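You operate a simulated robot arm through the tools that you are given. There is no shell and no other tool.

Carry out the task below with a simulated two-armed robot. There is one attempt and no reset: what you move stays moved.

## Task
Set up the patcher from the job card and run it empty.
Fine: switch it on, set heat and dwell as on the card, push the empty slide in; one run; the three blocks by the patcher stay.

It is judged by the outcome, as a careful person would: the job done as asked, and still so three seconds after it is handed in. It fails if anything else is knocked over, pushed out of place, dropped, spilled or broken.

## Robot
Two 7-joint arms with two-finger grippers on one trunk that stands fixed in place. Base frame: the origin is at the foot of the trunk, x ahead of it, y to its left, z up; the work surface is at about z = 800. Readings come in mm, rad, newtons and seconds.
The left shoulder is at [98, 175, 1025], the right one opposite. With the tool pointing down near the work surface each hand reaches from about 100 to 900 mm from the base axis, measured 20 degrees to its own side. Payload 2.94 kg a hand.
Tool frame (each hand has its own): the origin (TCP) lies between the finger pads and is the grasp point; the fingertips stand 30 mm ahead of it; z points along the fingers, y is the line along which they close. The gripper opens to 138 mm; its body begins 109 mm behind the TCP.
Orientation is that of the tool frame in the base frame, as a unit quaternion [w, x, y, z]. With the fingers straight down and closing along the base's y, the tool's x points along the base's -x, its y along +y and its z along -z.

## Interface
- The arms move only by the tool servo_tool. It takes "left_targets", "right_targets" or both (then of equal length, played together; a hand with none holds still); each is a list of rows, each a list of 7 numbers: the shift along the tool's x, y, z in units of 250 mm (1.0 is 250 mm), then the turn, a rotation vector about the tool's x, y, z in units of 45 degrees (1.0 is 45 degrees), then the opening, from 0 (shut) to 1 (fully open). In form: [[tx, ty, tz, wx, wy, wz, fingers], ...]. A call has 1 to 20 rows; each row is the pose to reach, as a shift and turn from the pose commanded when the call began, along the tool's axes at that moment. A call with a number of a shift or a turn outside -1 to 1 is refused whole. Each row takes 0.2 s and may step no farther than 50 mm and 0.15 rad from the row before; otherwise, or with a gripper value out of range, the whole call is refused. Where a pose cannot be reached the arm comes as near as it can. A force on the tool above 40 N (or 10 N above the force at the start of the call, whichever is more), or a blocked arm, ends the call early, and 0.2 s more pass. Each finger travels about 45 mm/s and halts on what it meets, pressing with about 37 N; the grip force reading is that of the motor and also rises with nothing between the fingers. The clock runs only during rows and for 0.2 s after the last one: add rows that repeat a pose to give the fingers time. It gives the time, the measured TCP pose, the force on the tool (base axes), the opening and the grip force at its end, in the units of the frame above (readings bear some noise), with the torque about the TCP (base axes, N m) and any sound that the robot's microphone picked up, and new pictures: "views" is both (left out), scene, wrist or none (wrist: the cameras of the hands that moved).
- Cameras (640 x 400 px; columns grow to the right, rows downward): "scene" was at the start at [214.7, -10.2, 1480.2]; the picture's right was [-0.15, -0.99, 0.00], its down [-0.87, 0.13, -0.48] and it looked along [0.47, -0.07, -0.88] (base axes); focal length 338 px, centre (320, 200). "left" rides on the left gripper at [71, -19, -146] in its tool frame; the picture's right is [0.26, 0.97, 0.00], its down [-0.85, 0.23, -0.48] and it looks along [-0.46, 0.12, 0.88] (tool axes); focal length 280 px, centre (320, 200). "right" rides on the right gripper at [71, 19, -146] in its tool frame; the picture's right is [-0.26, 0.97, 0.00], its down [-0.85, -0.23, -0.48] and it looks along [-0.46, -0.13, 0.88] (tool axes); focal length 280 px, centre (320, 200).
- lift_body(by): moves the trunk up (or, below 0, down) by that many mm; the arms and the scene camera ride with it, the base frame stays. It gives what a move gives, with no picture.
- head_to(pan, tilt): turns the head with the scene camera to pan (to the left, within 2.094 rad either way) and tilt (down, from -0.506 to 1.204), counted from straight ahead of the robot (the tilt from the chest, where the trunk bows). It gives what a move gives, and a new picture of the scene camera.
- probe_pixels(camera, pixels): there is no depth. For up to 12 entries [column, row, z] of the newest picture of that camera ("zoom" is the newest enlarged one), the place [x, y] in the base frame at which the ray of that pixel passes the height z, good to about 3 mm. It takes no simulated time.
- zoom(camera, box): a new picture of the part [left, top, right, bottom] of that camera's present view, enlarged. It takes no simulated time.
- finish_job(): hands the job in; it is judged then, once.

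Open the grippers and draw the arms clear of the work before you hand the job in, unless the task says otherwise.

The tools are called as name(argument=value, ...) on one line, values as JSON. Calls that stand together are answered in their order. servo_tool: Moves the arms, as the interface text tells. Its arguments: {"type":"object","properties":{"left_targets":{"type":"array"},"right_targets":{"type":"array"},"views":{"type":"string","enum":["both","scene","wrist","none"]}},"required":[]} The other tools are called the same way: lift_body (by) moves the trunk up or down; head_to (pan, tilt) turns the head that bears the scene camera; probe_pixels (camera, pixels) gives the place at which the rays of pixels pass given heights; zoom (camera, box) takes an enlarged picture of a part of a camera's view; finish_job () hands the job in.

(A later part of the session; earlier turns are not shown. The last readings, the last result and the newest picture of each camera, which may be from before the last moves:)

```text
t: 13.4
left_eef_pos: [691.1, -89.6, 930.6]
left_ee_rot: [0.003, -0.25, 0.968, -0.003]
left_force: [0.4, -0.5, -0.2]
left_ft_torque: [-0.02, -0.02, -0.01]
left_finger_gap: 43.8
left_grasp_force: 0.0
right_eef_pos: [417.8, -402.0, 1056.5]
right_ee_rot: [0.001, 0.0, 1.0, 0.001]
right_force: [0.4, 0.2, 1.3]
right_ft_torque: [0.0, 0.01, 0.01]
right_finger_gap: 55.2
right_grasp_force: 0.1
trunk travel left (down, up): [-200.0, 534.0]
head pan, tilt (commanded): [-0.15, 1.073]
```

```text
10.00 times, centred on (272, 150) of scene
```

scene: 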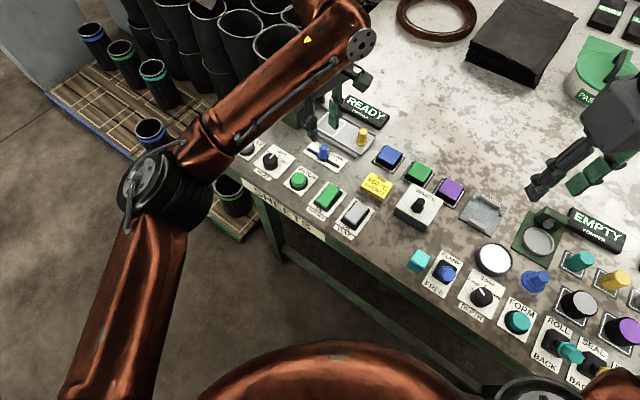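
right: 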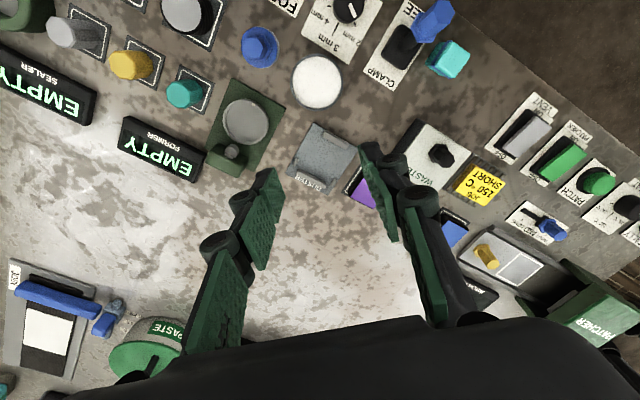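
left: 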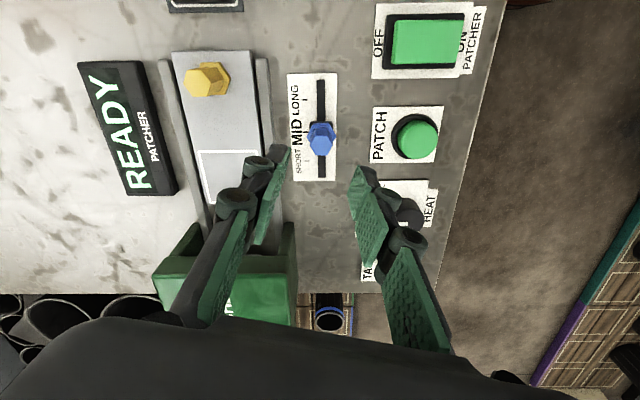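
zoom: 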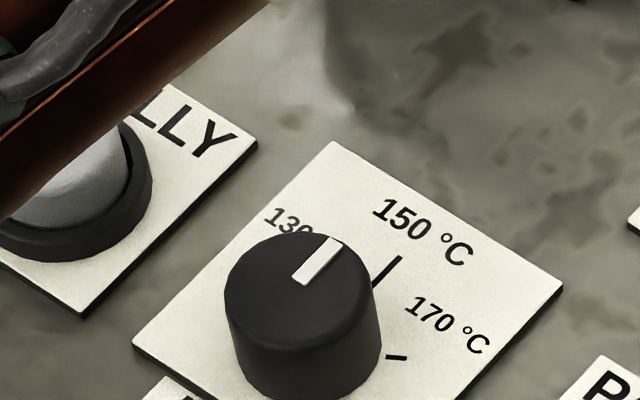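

The knob shows near 150. I take a tighter zoom for a precise angle, and also zoom the slider in the wrist view.

zoom(camera="scene", box=[256, 144, 288, 164])

zoom(camera="left", box=[256, 70, 384, 150])

```text
16.00 times, centred on (272, 154) of scene
```

zoom: 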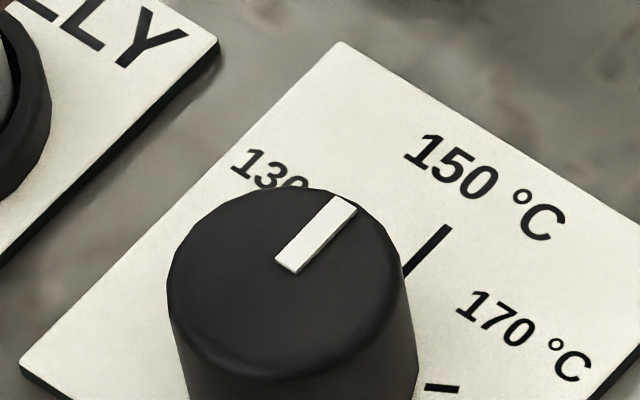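

```text
5.00 times, centred on (320, 110) of left
```

zoom: 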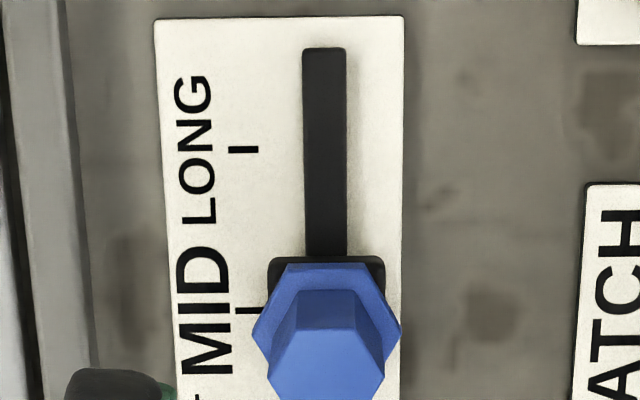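

The knob pointer is parallel to the 150 tick within 2°. I probe the slider knob top through the wrist camera.

probe_pixels(camera="left", pixels=[[321, 139, 836], [321, 139, 840], [321, 139, 844], [321, 136, 812]])

```text
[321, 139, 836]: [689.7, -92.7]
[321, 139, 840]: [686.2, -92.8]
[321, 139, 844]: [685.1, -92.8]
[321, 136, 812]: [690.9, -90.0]
```

The slider is at about (690,-91). I turn the hand the last 16° so it closes across the slot, and descend around the stem.

servo_tool(left_targets=[[0.0066, -0.0028, 0.06, 0, 0, -0.18, 0.32], [0.0066, -0.0028, 0.16, 0, 0, -0.355, 0.32], [0.0066, -0.0028, 0.26, 0, 0, -0.355, 0.32], [0.0066, -0.0028, 0.334, 0, 0, -0.355, 0.32], [0.0066, -0.0028, 0.334, 0, 0, -0.355, 0.32]])

```text
t: 14.6
left_eef_pos: [689.7, -89.6, 846.7]
left_ee_rot: [0.002, -0.381, 0.925, -0.004]
left_force: [0.6, -0.1, 0.9]
left_ft_torque: [-0.02, -0.01, 0.01]
left_finger_gap: 44.3
left_grasp_force: 0.1
right_eef_pos: [417.9, -401.6, 1056.7]
right_ee_rot: [0.0, 0.0, 1.0, -0.001]
right_force: [0.5, -0.1, 0.4]
right_ft_torque: [-0.01, 0.01, -0.01]
right_finger_gap: 55.2
right_grasp_force: 0.0
trunk travel left (down, up): [-200.0, 534.0]
head pan, tilt (commanded): [-0.15, 1.073]
```

scene: 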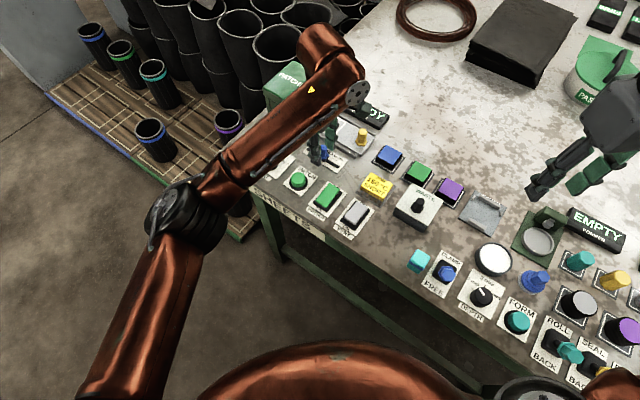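
left: 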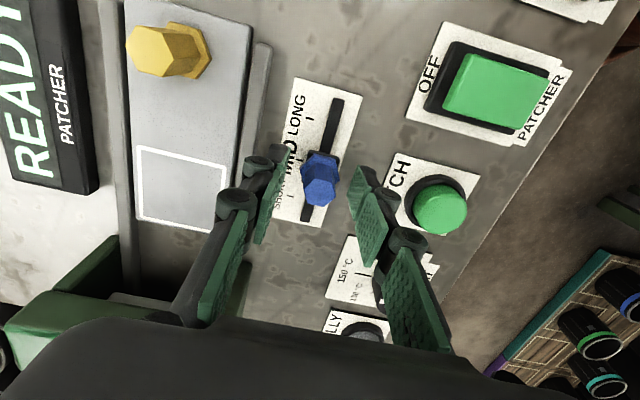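

The stem is centred between the pads. I close on it, then slide it 31 mm toward SHORT.

servo_tool(left_targets=[[0, 0, 0, 0, 0, 0, 0.2], [0, 0, 0, 0, 0, 0, 0.08], [0, 0, 0, 0, 0, 0, 0.08], [0, 0, 0, 0, 0, 0, 0.08]], views="wrist")

```text
t: 15.6
left_eef_pos: [689.7, -90.2, 847.1]
left_ee_rot: [0.003, -0.381, 0.925, -0.004]
left_force: [-0.1, 1.3, -0.2]
left_ft_torque: [0.06, 0.0, -0.04]
left_finger_gap: 19.3
left_grasp_force: 44.2
right_eef_pos: [417.9, -402.3, 1056.0]
right_ee_rot: [-0.001, 0.0, 1.0, 0.0]
right_force: [-1.0, 1.0, 0.5]
right_ft_torque: [-0.01, 0.0, 0.0]
right_finger_gap: 55.4
right_grasp_force: 0.1
trunk travel left (down, up): [-200.0, 534.0]
head pan, tilt (commanded): [-0.15, 1.073]
```

left: 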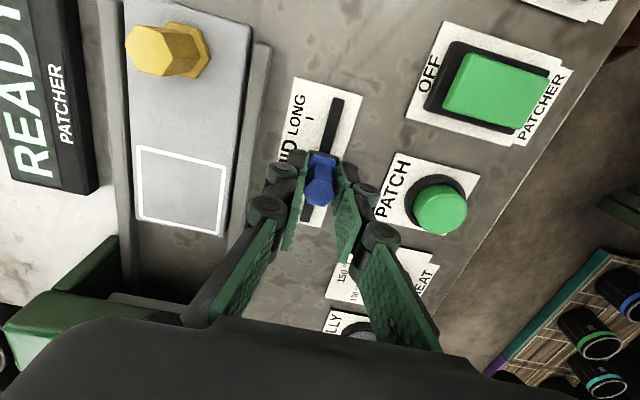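

Grip is clean with almost no side force. I push 31 mm along the slot toward SHORT.

servo_tool(left_targets=[[-0.025, 0, 0, 0, 0, 0, 0.08], [-0.05, 0, 0, 0, 0, 0, 0.08], [-0.075, 0, 0, 0, 0, 0, 0.08], [-0.1, 0, 0, 0, 0, 0, 0.08], [-0.124, 0, 0, 0, 0, 0, 0.08], [-0.124, 0, 0, 0, 0, 0, 0.08]])

zoom(camera="left", box=[250, 80, 400, 240])

zoom(camera="scene", box=[290, 95, 390, 175])

```text
t: 17.0
left_eef_pos: [712.3, -67.5, 845.0]
left_ee_rot: [0.001, -0.38, 0.925, -0.003]
left_force: [-13.4, 3.2, -8.4]
left_ft_torque: [0.25, 0.28, 0.03]
left_finger_gap: 19.4
left_grasp_force: 44.3
right_eef_pos: [415.6, -401.2, 1057.2]
right_ee_rot: [0.0, 0.0, 1.0, -0.001]
right_force: [0.2, 0.0, -0.3]
right_ft_torque: [0.01, 0.0, 0.01]
right_finger_gap: 55.2
right_grasp_force: 0.0
trunk travel left (down, up): [-200.0, 534.0]
head pan, tilt (commanded): [-0.15, 1.073]
```

scene: 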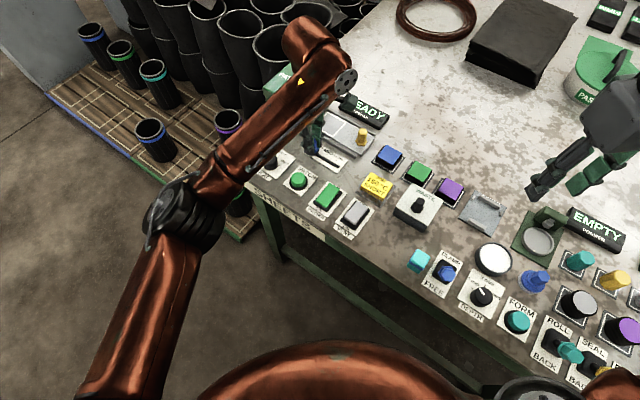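
left: 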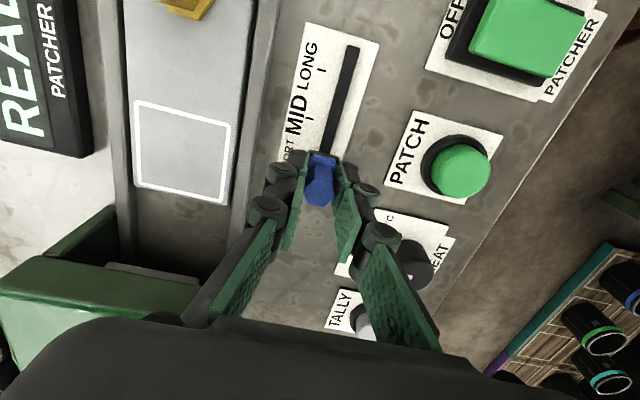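

```text
2.50 times, centred on (325, 160) of left
```

zoom: 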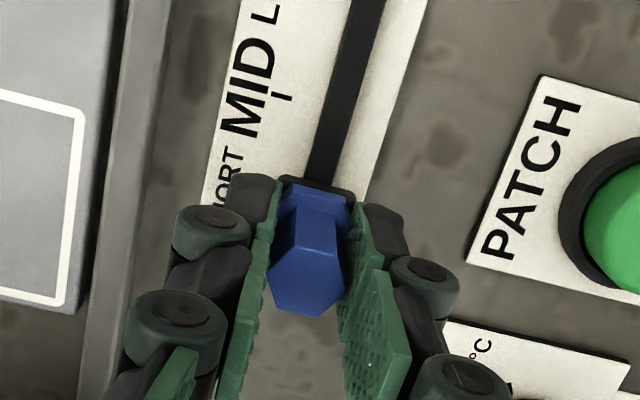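

```text
5.00 times, centred on (340, 135) of scene
```

zoom: 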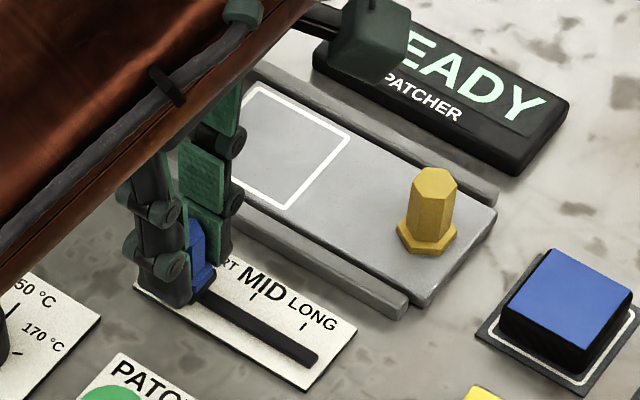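

The slider moved 32 mm and meets light resistance at SHORT. I release, rise, and check it.

servo_tool(left_targets=[[0, 0, 0, 0, 0, 0, 0.2], [0, 0, 0, 0, 0, 0, 0.3], [0, 0, -0.12, 0, 0, 0, 0.3], [0, 0, -0.3, 0, 0, 0, 0.3], [0, 0, -0.46, 0, 0, 0, 0.3], [0, 0, -0.46, 0, 0, 0, 0.3]])

zoom(camera="left", box=[240, 40, 400, 140])

zoom(camera="scene", box=[290, 95, 390, 175])

```text
t: 18.4
left_eef_pos: [712.0, -67.8, 960.9]
left_ee_rot: [0.002, -0.381, 0.924, -0.003]
left_force: [0.6, 0.5, -0.2]
left_ft_torque: [0.02, -0.01, 0.0]
left_finger_gap: 41.2
left_grasp_force: 0.1
right_eef_pos: [417.9, -401.6, 1057.4]
right_ee_rot: [-0.001, -0.001, 1.0, 0.0]
right_force: [0.4, 0.4, -0.3]
right_ft_torque: [-0.01, 0.01, -0.02]
right_finger_gap: 55.1
right_grasp_force: 0.1
trunk travel left (down, up): [-200.0, 534.0]
head pan, tilt (commanded): [-0.15, 1.073]
```

scene: 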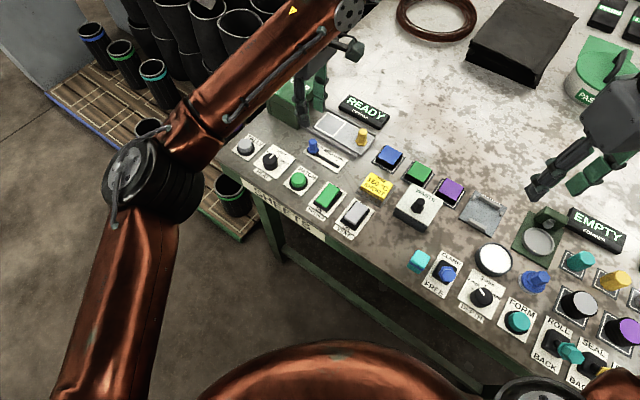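
left: 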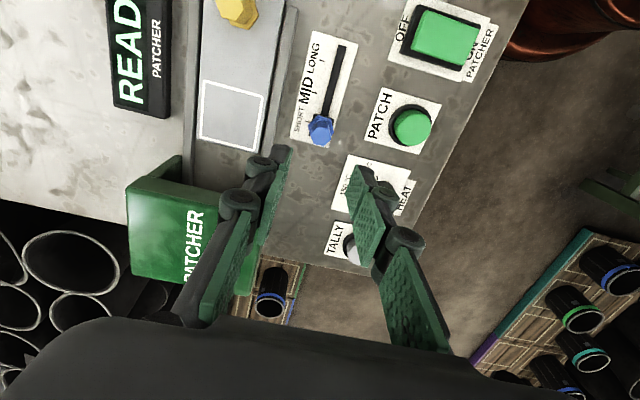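

```text
4.00 times, centred on (320, 90) of left
```

zoom: 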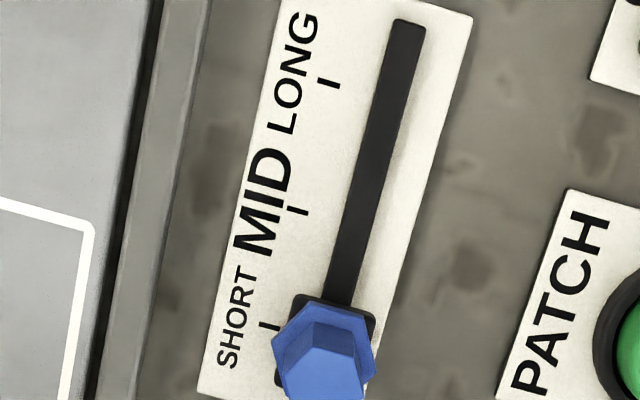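

```text
5.00 times, centred on (340, 135) of scene
```

zoom: 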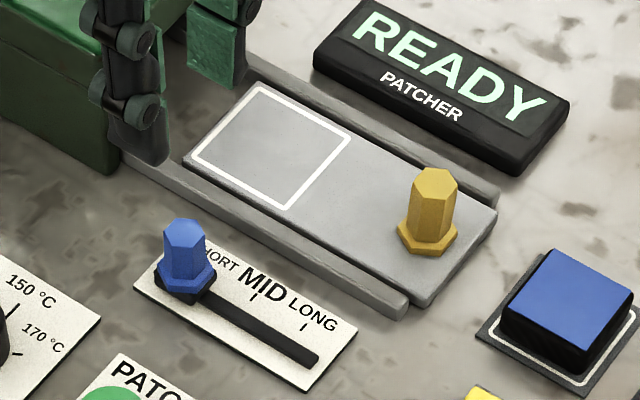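

The slider is at SHORT and the display still reads READY. I move the left hand above the slide's yellow handle near (717,-190).

servo_tool(left_targets=[[0.1, -0.11, 0, 0, 0, 0, 0.34], [0.2, -0.22, 0, 0, 0, 0, 0.34], [0.3, -0.33, 0, 0, 0, 0, 0.34], [0.33, -0.361, 0.06, 0, 0, 0, 0.34], [0.33, -0.361, 0.1, 0, 0, 0, 0.34], [0.33, -0.361, 0.1, 0, 0, 0, 0.34]])

zoom(camera="left", box=[240, 60, 400, 160])

```text
t: 19.8
left_eef_pos: [712.7, -179.4, 945.4]
left_ee_rot: [0.003, -0.381, 0.924, -0.004]
left_force: [1.0, 0.8, 0.0]
left_ft_torque: [-0.05, 0.0, -0.01]
left_finger_gap: 46.9
left_grasp_force: 0.1
left hand out of reach, approached as far as the arm can: row 3, 4, 5, 6
right_eef_pos: [417.4, -401.5, 1056.7]
right_ee_rot: [-0.001, 0.0, 1.0, 0.0]
right_force: [0.0, 0.3, -0.5]
right_ft_torque: [-0.04, 0.0, 0.03]
right_finger_gap: 55.1
right_grasp_force: 0.2
trunk travel left (down, up): [-200.0, 534.0]
head pan, tilt (commanded): [-0.15, 1.073]
```

scene: 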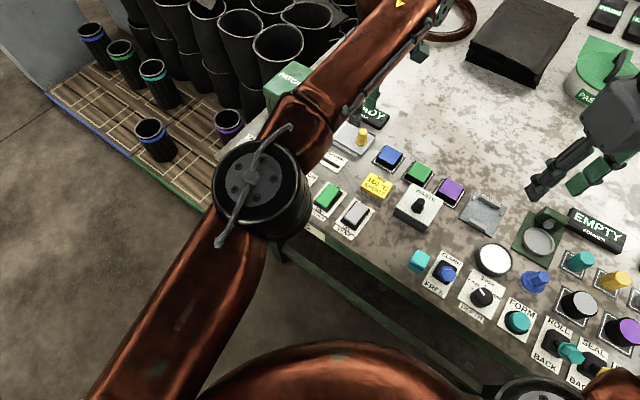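
left: 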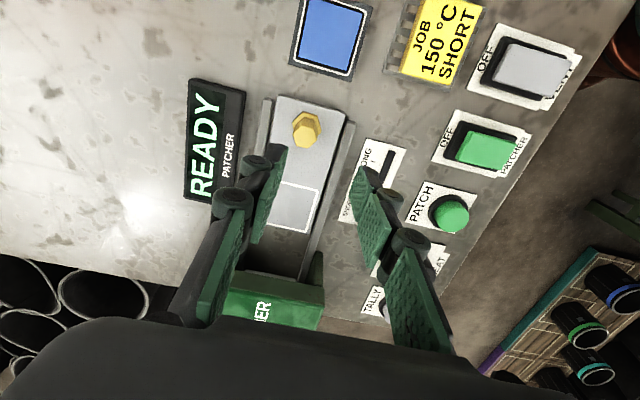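

```text
4.00 times, centred on (320, 110) of left
```

zoom: 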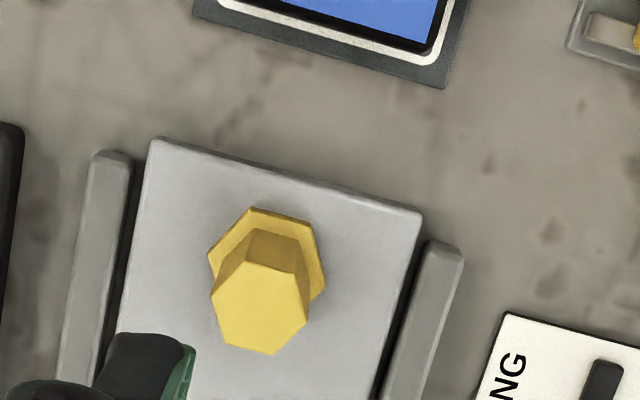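

The left arm cannot reach the handle, so the right arm will push the slide. First I probe the handle from this view, then withdraw the left hand.

probe_pixels(camera="left", pixels=[[305.5, 137.5, 848], [305.5, 137.5, 852], [305.5, 137.5, 856], [306.8, 126.3, 814], [301, 96, 808], [345, 113, 808], [330, 15, 840], [351, 75, 800]])

servo_tool(left_targets=[[-0.04, 0.16, -0.05, 0, 0, 0, 0.34], [-0.08, 0.32, -0.1, 0, 0, 0, 0.34], [-0.13, 0.48, -0.15, 0, 0, 0, 0.34], [-0.17, 0.64, -0.2, 0, 0, 0, 0.2], [-0.2, 0.8, -0.24, 0, 0, 0, 0.1], [-0.224, 0.9, -0.24, 0, 0, 0, 0], [-0.224, 0.9, -0.24, 0, 0, 0, 0]])

```text
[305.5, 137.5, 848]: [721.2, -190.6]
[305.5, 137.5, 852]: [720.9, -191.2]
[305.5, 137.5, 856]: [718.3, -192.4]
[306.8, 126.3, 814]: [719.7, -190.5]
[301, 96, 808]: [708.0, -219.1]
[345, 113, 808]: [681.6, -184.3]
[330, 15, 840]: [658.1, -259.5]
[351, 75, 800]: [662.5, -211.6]
```

```text
t: 21.4
left_eef_pos: [600.0, 18.4, 999.8]
left_ee_rot: [-0.002, -0.382, 0.924, -0.002]
left_force: [0.7, 0.1, -0.7]
left_ft_torque: [-0.01, -0.04, 0.0]
left_finger_gap: 0.0
left_grasp_force: 28.1
left hand out of reach, approached as far as the arm can: row 1
right_eef_pos: [427.3, -400.8, 1055.3]
right_ee_rot: [-0.005, 0.0, 1.0, 0.0]
right_force: [1.1, 1.1, 0.0]
right_ft_torque: [-0.04, 0.01, 0.0]
right_finger_gap: 55.0
right_grasp_force: 0.0
trunk travel left (down, up): [-200.0, 534.0]
head pan, tilt (commanded): [-0.15, 1.073]
```

scene: 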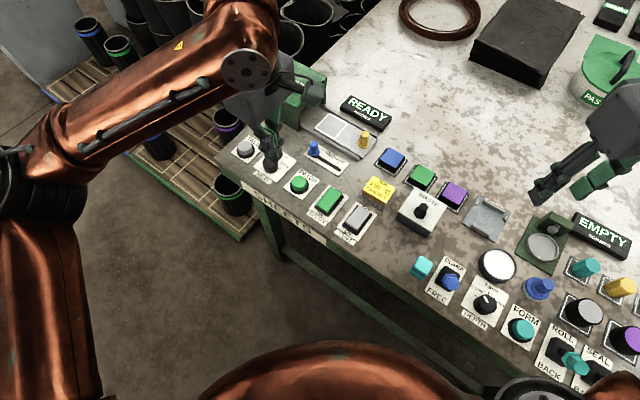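
left: 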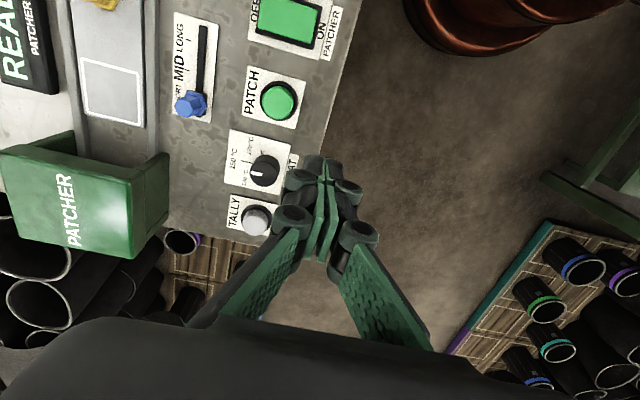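

Left hand is clear. I park it a bit further out while bringing the right hand toward the slide with the same 45° yaw.

servo_tool(left_targets=[[-0.04, 0.08, -0.02, 0, 0, 0, 0], [-0.08, 0.16, -0.04, 0, 0, 0, 0], [-0.12, 0.24, -0.06, 0, 0, 0, 0], [-0.16, 0.32, -0.08, 0, 0, 0, 0], [-0.2, 0.4, -0.1, 0, 0, 0, 0], [-0.22, 0.45, -0.12, 0, 0, 0, 0], [-0.22, 0.45, -0.12, 0, 0, 0, 0]], right_targets=[[-0.13, 0.07, 0.02, 0, 0, -0.16, 0.4], [-0.27, 0.15, 0.05, 0, 0, -0.33, 0.4], [-0.4, 0.22, 0.08, 0, 0, -0.5, 0.4], [-0.53, 0.29, 0.11, 0, 0, -0.67, 0.36], [-0.67, 0.37, 0.14, 0, 0, -0.83, 0.36], [-0.8, 0.44, 0.16, 0, 0, -1.0, 0.36], [-0.8, 0.44, 0.16, 0, 0, -1.0, 0.36]])

```text
t: 23.0
left_eef_pos: [550.4, 138.7, 1033.7]
left_ee_rot: [0.003, -0.381, 0.924, -0.003]
left_force: [0.1, -0.1, 1.6]
left_ft_torque: [-0.01, 0.06, -0.03]
left_finger_gap: 0.2
left_grasp_force: 28.6
right_eef_pos: [617.7, -292.4, 1016.6]
right_ee_rot: [0.001, -0.384, 0.923, 0.0]
right_force: [-0.1, -0.7, -0.2]
right_ft_torque: [0.07, 0.04, 0.0]
right_finger_gap: 49.8
right_grasp_force: 0.1
trunk travel left (down, up): [-200.0, 534.0]
head pan, tilt (commanded): [-0.15, 1.073]
```

scene: 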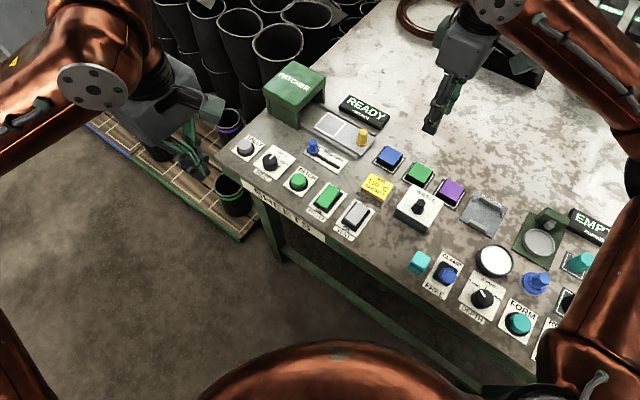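
right: 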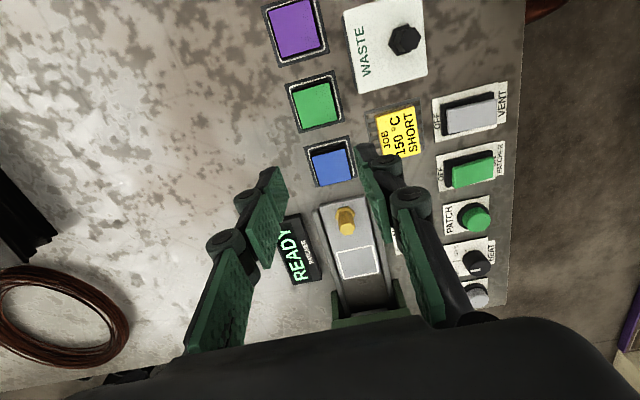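
left: 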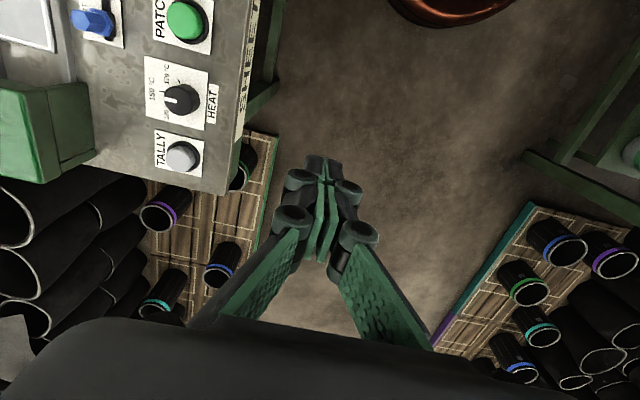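

The right hand lines up with the slide axis. I advance 144 mm along it above the handle and lower to z≈945.

servo_tool(right_targets=[[-0.15, 0, 0.05, 0, 0, 0, 0.36], [-0.3, 0, 0.1, 0, 0, 0, 0.36], [-0.45, 0, 0.16, 0, 0, 0, 0.36], [-0.576, 0, 0.24, 0, 0, 0, 0.36], [-0.576, 0, 0.286, 0, 0, 0, 0.36], [-0.576, 0, 0.286, 0, 0, 0, 0.36]])

zoom(camera="right", box=[240, 60, 400, 160])

```text
t: 24.4
left_eef_pos: [551.2, 139.1, 1032.0]
left_ee_rot: [0.002, -0.381, 0.925, -0.003]
left_force: [-0.5, 0.6, 0.4]
left_ft_torque: [-0.02, 0.0, 0.02]
left_finger_gap: 0.2
left_grasp_force: 28.2
right_eef_pos: [720.9, -188.5, 945.8]
right_ee_rot: [-0.001, -0.383, 0.924, 0.0]
right_force: [0.9, 0.8, -0.8]
right_ft_torque: [0.03, 0.05, -0.01]
right_finger_gap: 49.6
right_grasp_force: 0.1
trunk travel left (down, up): [-200.0, 534.0]
head pan, tilt (commanded): [-0.15, 1.073]
```

scene: 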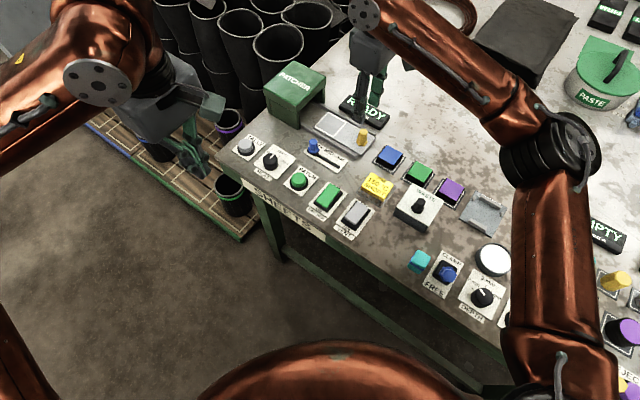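
right: 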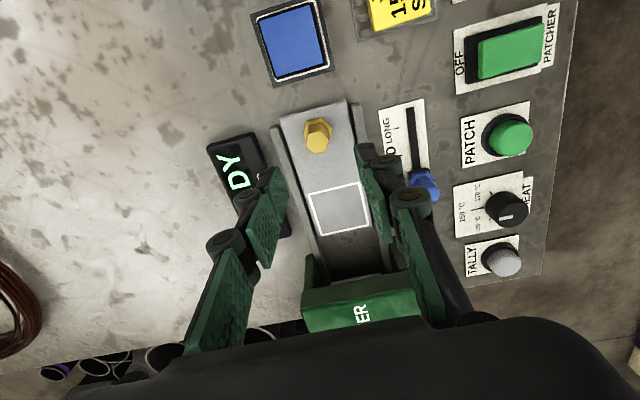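

```text
4.00 times, centred on (320, 110) of right
```

zoom: 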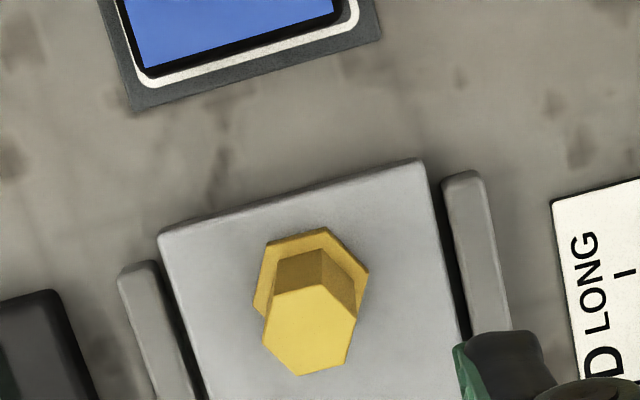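

I probe the handle through the right wrist camera.

probe_pixels(camera="right", pixels=[[317.2, 142.5, 848], [317.2, 142.5, 852], [317.2, 142.5, 856], [318, 128.8, 814]])

```text
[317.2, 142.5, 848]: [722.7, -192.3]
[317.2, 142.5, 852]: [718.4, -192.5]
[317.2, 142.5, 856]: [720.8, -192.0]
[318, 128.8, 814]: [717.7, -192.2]
```

Handle at about (719,-192). I correct by 3.5 mm and descend around it, tips ending at z≈820, above the flange.

servo_tool(right_targets=[[0.014, -0.003, 0.12, 0, 0, 0, 0.36], [0.014, -0.003, 0.24, 0, 0, 0, 0.36], [0.014, -0.003, 0.33, 0, 0, 0, 0.36], [0.014, -0.003, 0.383, 0, 0, 0, 0.36], [0.014, -0.003, 0.383, 0, 0, 0, 0.36]])

zoom(camera="scene", box=[290, 70, 410, 160])

```text
t: 25.6
left_eef_pos: [548.9, 139.1, 1033.4]
left_ee_rot: [0.003, -0.382, 0.924, -0.004]
left_force: [-0.5, -0.1, 0.5]
left_ft_torque: [0.03, -0.01, 0.0]
left_finger_gap: 0.0
left_grasp_force: 28.7
right_eef_pos: [717.2, -190.5, 849.9]
right_ee_rot: [0.0, -0.382, 0.924, 0.001]
right_force: [0.5, -0.7, 0.8]
right_ft_torque: [0.0, -0.01, 0.03]
right_finger_gap: 49.7
right_grasp_force: 0.1
trunk travel left (down, up): [-200.0, 534.0]
head pan, tilt (commanded): [-0.15, 1.073]
```

scene: 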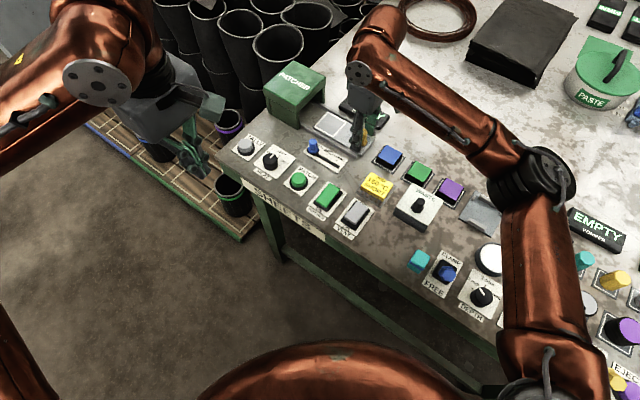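
right: 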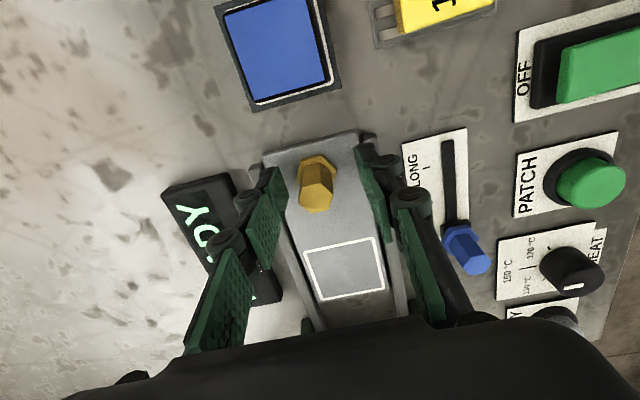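

```text
4.44 times, centred on (350, 115) of scene
```

zoom: 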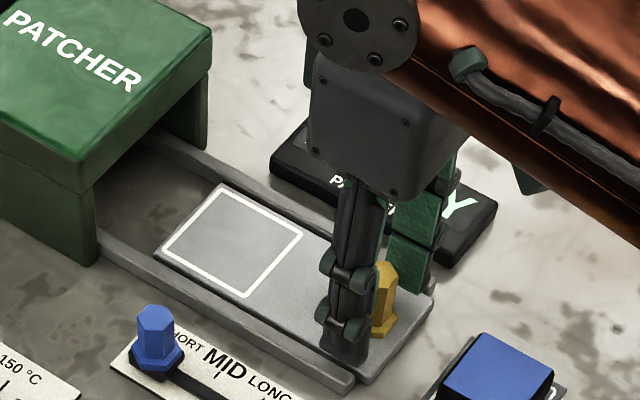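

The handle is between the fingers with no contact. I close on it.

servo_tool(right_targets=[[0, 0, 0, 0, 0, 0, 0.2], [0, 0, 0, 0, 0, 0, 0.1], [0, 0, 0, 0, 0, 0, 0.1], [0, 0, 0, 0, 0, 0, 0.1]], views="wrist")

```text
t: 26.6
left_eef_pos: [552.3, 137.4, 1033.4]
left_ee_rot: [0.002, -0.381, 0.924, -0.003]
left_force: [0.2, -0.3, -0.5]
left_ft_torque: [-0.02, -0.04, 0.02]
left_finger_gap: 0.2
left_grasp_force: 28.5
right_eef_pos: [719.7, -192.5, 849.4]
right_ee_rot: [0.0, -0.382, 0.924, -0.001]
right_force: [8.8, -9.8, 3.5]
right_ft_torque: [0.09, -0.76, -0.09]
right_finger_gap: 21.2
right_grasp_force: 44.2
trunk travel left (down, up): [-200.0, 534.0]
head pan, tilt (commanded): [-0.15, 1.073]
```

right: 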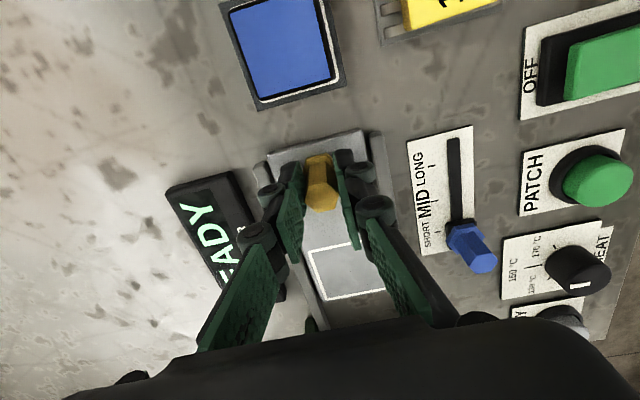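

Gripped at 21 mm. I relieve 2 mm sideways and push the slide 60 mm in first, watching force and direction.

servo_tool(right_targets=[[-0.03, -0.008, 0, 0, 0, 0, 0.1], [-0.08, -0.008, 0, 0, 0, 0, 0.1], [-0.13, -0.008, 0, 0, 0, 0, 0.1], [-0.18, -0.008, 0, 0, 0, 0, 0.1], [-0.24, -0.008, 0, 0, 0, 0, 0.1], [-0.24, -0.008, 0, 0, 0, 0, 0.1]])

zoom(camera="scene", box=[270, 60, 410, 160])

```text
t: 28.0
left_eef_pos: [551.2, 139.0, 1032.8]
left_ee_rot: [0.002, -0.381, 0.925, -0.004]
left_force: [-0.7, -0.3, 0.4]
left_ft_torque: [0.01, -0.03, 0.01]
left_finger_gap: 0.2
left_grasp_force: 28.4
right_eef_pos: [762.3, -149.6, 848.6]
right_ee_rot: [-0.002, -0.384, 0.923, 0.001]
right_force: [-3.0, 3.9, -7.2]
right_ft_torque: [-0.09, 0.34, 0.11]
right_finger_gap: 21.4
right_grasp_force: 45.1
trunk travel left (down, up): [-200.0, 534.0]
head pan, tilt (commanded): [-0.15, 1.073]
```

scene: 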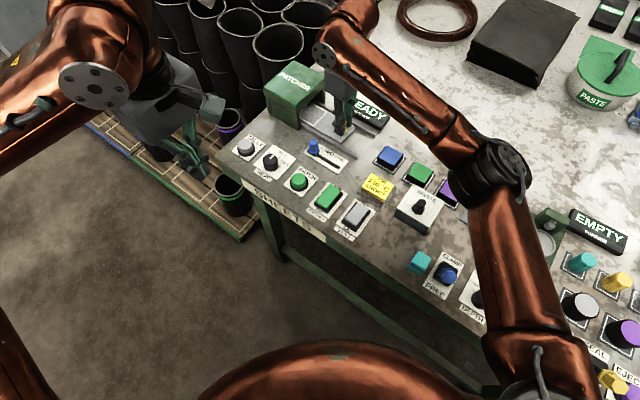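
right: 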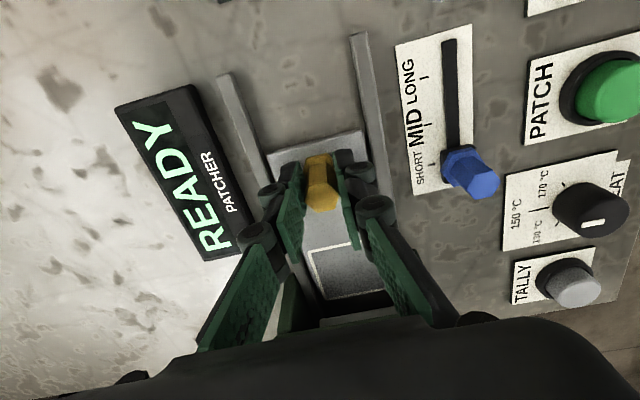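

```text
4.00 times, centred on (340, 110) of scene
```

zoom: 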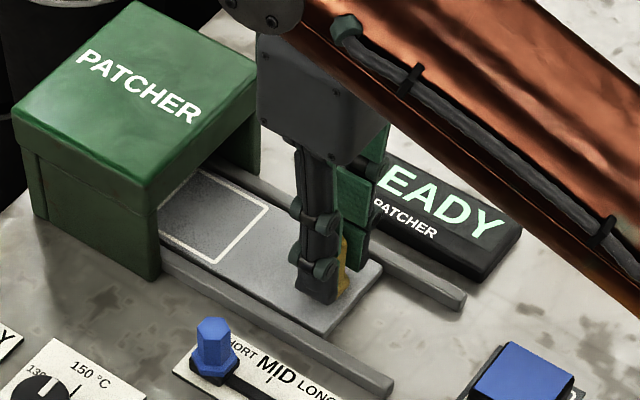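

The slide goes in freely. I push on in smaller steps until it meets its stop (about 40 mm more expected).

servo_tool(right_targets=[[-0.04, 0, 0, 0, 0, 0, 0.1], [-0.08, 0, 0, 0, 0, 0, 0.1], [-0.11, 0, 0, 0, 0, 0, 0.1], [-0.14, 0, 0, 0, 0, 0, 0.1], [-0.16, 0, 0, 0, 0, 0, 0.1], [-0.16, 0, 0, 0, 0, 0, 0.1]])

zoom(camera="scene", box=[270, 60, 410, 160])

```text
t: 29.4
left_eef_pos: [551.1, 139.0, 1034.0]
left_ee_rot: [0.003, -0.381, 0.925, -0.003]
left_force: [-1.2, 0.1, 0.4]
left_ft_torque: [-0.02, 0.04, 0.03]
left_finger_gap: 0.0
left_grasp_force: 28.9
right_eef_pos: [790.6, -122.6, 849.0]
right_ee_rot: [-0.001, -0.384, 0.924, 0.0]
right_force: [-10.7, 1.3, -14.9]
right_ft_torque: [-0.02, 0.2, 0.01]
right_finger_gap: 21.3
right_grasp_force: 45.7
trunk travel left (down, up): [-200.0, 534.0]
head pan, tilt (commanded): [-0.15, 1.073]
```

scene: 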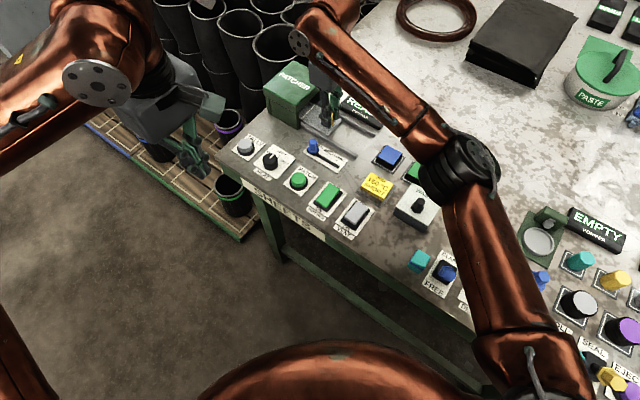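
right: 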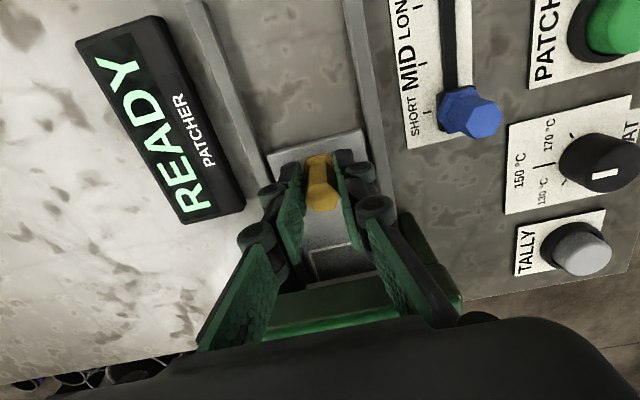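

```text
4.00 times, centred on (340, 110) of scene
```

zoom: 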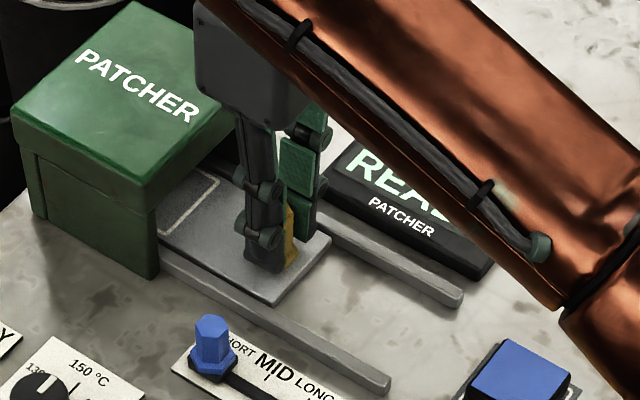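

Moved 100 mm so far with mild force; the square's edge still shows at the hood mouth. I continue in 4 mm steps until it stops.

servo_tool(right_targets=[[-0.016, 0, 0, 0, 0, 0, 0.1], [-0.032, 0, 0, 0, 0, 0, 0.1], [-0.048, 0, 0, 0, 0, 0, 0.1], [-0.048, 0, 0, 0, 0, 0, 0.1]])

zoom(camera="right", box=[200, 80, 480, 320])

zoom(camera="scene", box=[270, 60, 410, 160])

```text
t: 29.9
left_eef_pos: [548.3, 139.7, 1034.4]
left_ee_rot: [0.003, -0.382, 0.924, -0.004]
left_force: [0.9, -0.4, 0.1]
left_ft_torque: [-0.02, -0.01, 0.02]
left_finger_gap: 0.3
left_grasp_force: 28.4
right_eef_pos: [790.4, -122.7, 850.4]
right_ee_rot: [-0.009, -0.383, 0.924, -0.003]
right_force: [-13.0, -10.7, 4.0]
right_ft_torque: [-0.44, 0.78, 0.06]
right_finger_gap: 21.3
right_grasp_force: 44.8
trunk travel left (down, up): [-200.0, 534.0]
head pan, tilt (commanded): [-0.15, 1.073]
stopped in row 2 (right hand): the force on the tool passed its limit at 43 N (the readings are from after the stop); the commanded pose is now the measured one
```

scene: 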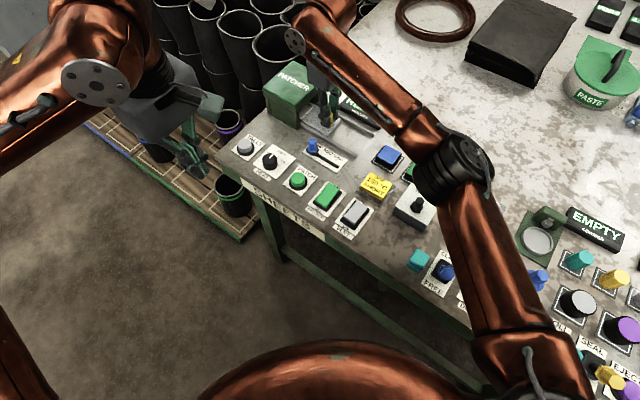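
right: 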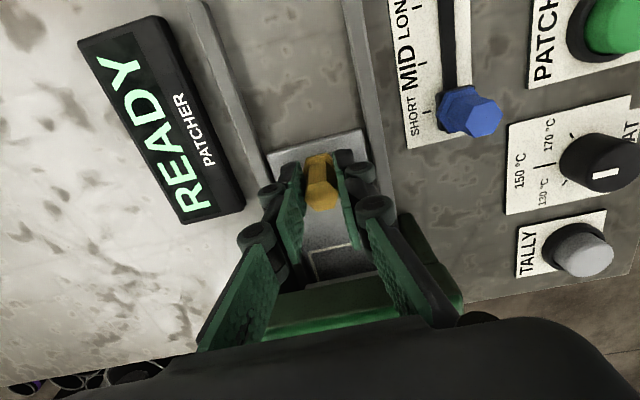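

```text
1.67 times, centred on (340, 200) of right
```

zoom: 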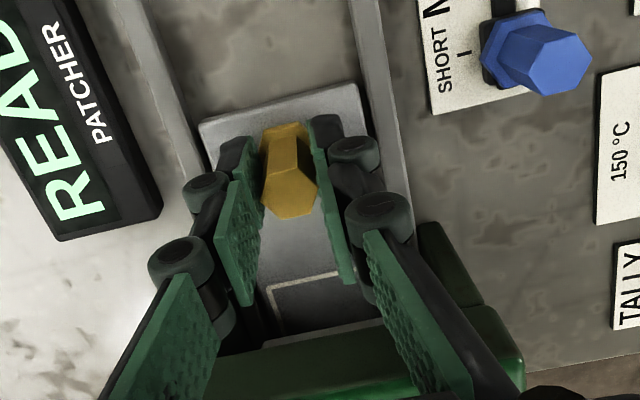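

```text
4.00 times, centred on (340, 110) of scene
```

zoom: 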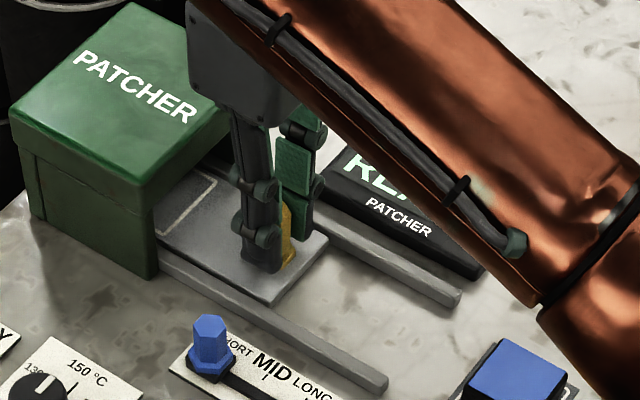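

The slide hit its end stop (43 N, travel about 100 mm), with the square under the hood. I release the handle, rise straight up, and check the slide.

servo_tool(right_targets=[[0, 0, 0, 0, 0, 0, 0.2], [0, 0, 0, 0, 0, 0, 0.36], [0, 0, 0, 0, 0, 0, 0.36], [0, 0, -0.12, 0, 0, 0, 0.36], [0, 0, -0.3, 0, 0, 0, 0.36], [0.05, 0, -0.46, 0, 0, 0, 0.36], [0.2, 0, -0.56, 0, 0, 0, 0.36], [0.36, 0, -0.62, 0, 0, 0, 0.36], [0.54, 0, -0.64, 0, 0, 0, 0.36], [0.7, 0, -0.64, 0, 0, 0, 0.36]])

zoom(camera="scene", box=[230, 60, 390, 160])

```text
t: 32.1
left_eef_pos: [551.1, 139.6, 1031.8]
left_ee_rot: [0.001, -0.382, 0.924, -0.004]
left_force: [1.2, -0.7, -0.4]
left_ft_torque: [0.01, 0.05, 0.02]
left_finger_gap: 0.0
left_grasp_force: 28.4
right_eef_pos: [670.4, -243.2, 1009.7]
right_ee_rot: [-0.008, -0.384, 0.923, -0.001]
right_force: [0.6, 0.1, -0.3]
right_ft_torque: [-0.03, 0.04, 0.0]
right_finger_gap: 49.7
right_grasp_force: 0.1
trunk travel left (down, up): [-200.0, 534.0]
head pan, tilt (commanded): [-0.15, 1.073]
```

scene: 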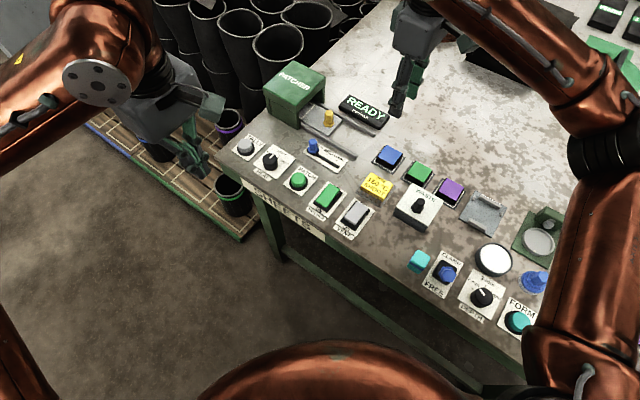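
right: 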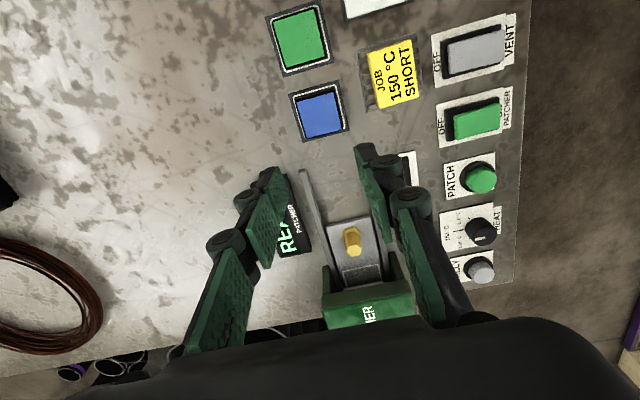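

```text
4.00 times, centred on (310, 110) of scene
```

zoom: 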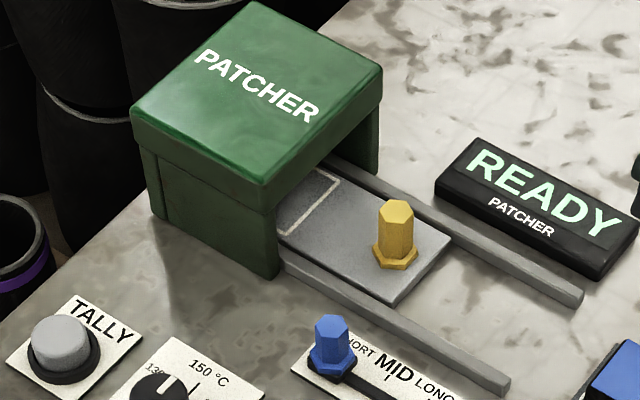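

The slide stays in, display READY. I draw the right hand farther back and bring the closed left hand above the PATCH button at (629,-22).

servo_tool(left_targets=[[0.03, -0.1, 0.02, 0, 0, 0, 0], [0.07, -0.22, 0.05, 0, 0, 0, 0], [0.11, -0.34, 0.08, 0, 0, 0, 0], [0.15, -0.46, 0.12, 0, 0, 0, 0], [0.19, -0.58, 0.2, 0, 0, 0, 0], [0.236, -0.68, 0.32, 0, 0, 0, 0], [0.236, -0.68, 0.43, 0, 0, 0, 0], [0.236, -0.68, 0.43, 0, 0, 0, 0]], right_targets=[[0.06, 0, -0.02, 0, 0, 0, 0.36], [0.12, -0.04, -0.04, 0, 0, 0, 0.36], [0.18, -0.08, -0.06, 0, 0, 0, 0.36], [0.24, -0.12, -0.08, 0, 0, 0, 0.36], [0.3, -0.16, -0.1, 0, 0, 0, 0.36], [0.36, -0.2, -0.12, 0, 0, 0, 0.36], [0.4, -0.2, -0.14, 0, 0, 0, 0.36], [0.4, -0.2, -0.14, 0, 0, 0, 0.36]])

zoom(camera="left", box=[240, 70, 400, 170])

```text
t: 33.9
left_eef_pos: [630.5, -24.8, 926.0]
left_ee_rot: [0.003, -0.382, 0.924, -0.003]
left_force: [-0.1, -0.2, -0.2]
left_ft_torque: [-0.01, -0.01, 0.02]
left_finger_gap: 0.0
left_grasp_force: 28.7
right_eef_pos: [634.3, -349.6, 1046.9]
right_ee_rot: [-0.007, -0.383, 0.924, -0.001]
right_force: [-0.8, -0.6, 0.1]
right_ft_torque: [0.05, 0.0, 0.02]
right_finger_gap: 49.7
right_grasp_force: 0.1
trunk travel left (down, up): [-200.0, 534.0]
head pan, tilt (commanded): [-0.15, 1.073]
```

scene: 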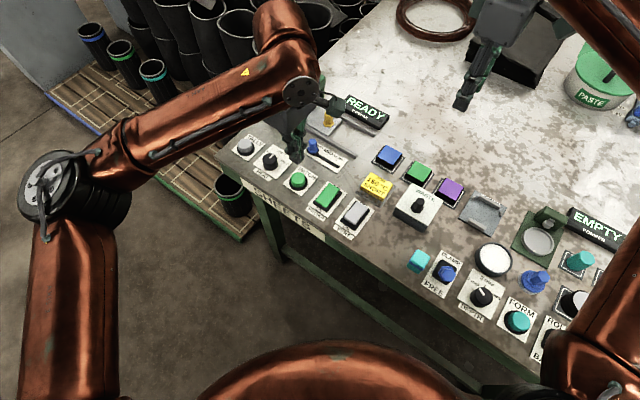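
right: 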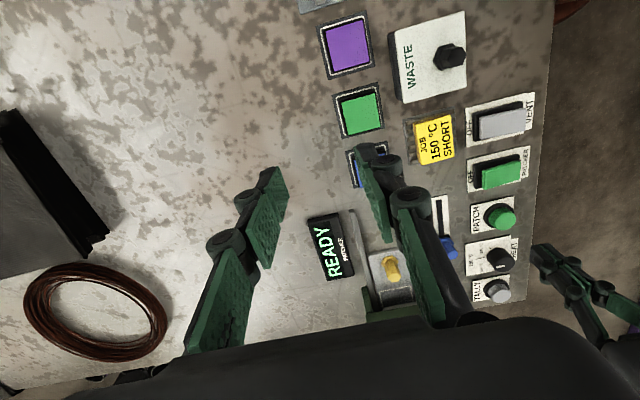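
left: 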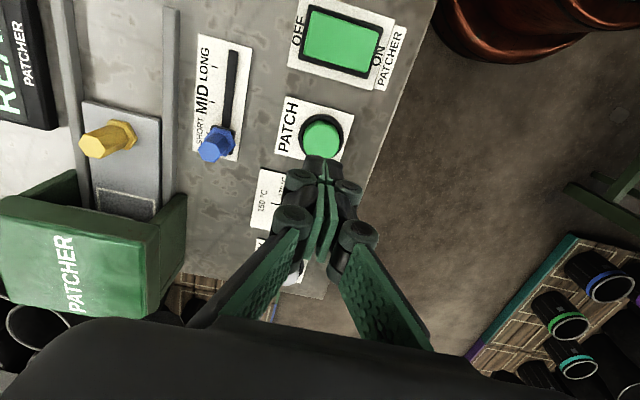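

```text
4.00 times, centred on (320, 120) of left
```

zoom: 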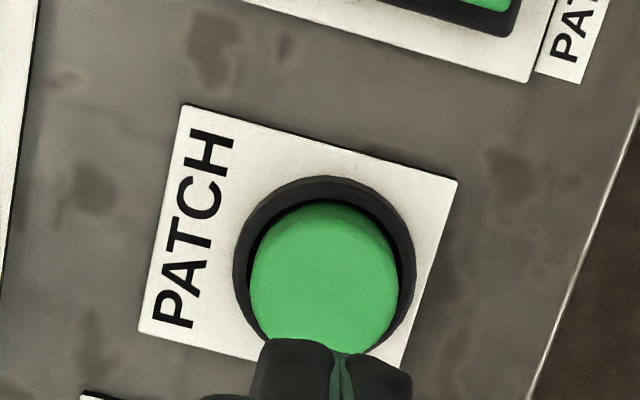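

I probe the button's top and bezel centre to centre the press.

probe_pixels(camera="left", pixels=[[320.75, 141.25, 822], [320.75, 141.25, 826], [320.75, 141.25, 830], [321.25, 137.5, 808]])

```text
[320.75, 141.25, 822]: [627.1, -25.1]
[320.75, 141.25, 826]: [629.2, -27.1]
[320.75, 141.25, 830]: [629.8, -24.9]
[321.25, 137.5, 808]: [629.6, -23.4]
```

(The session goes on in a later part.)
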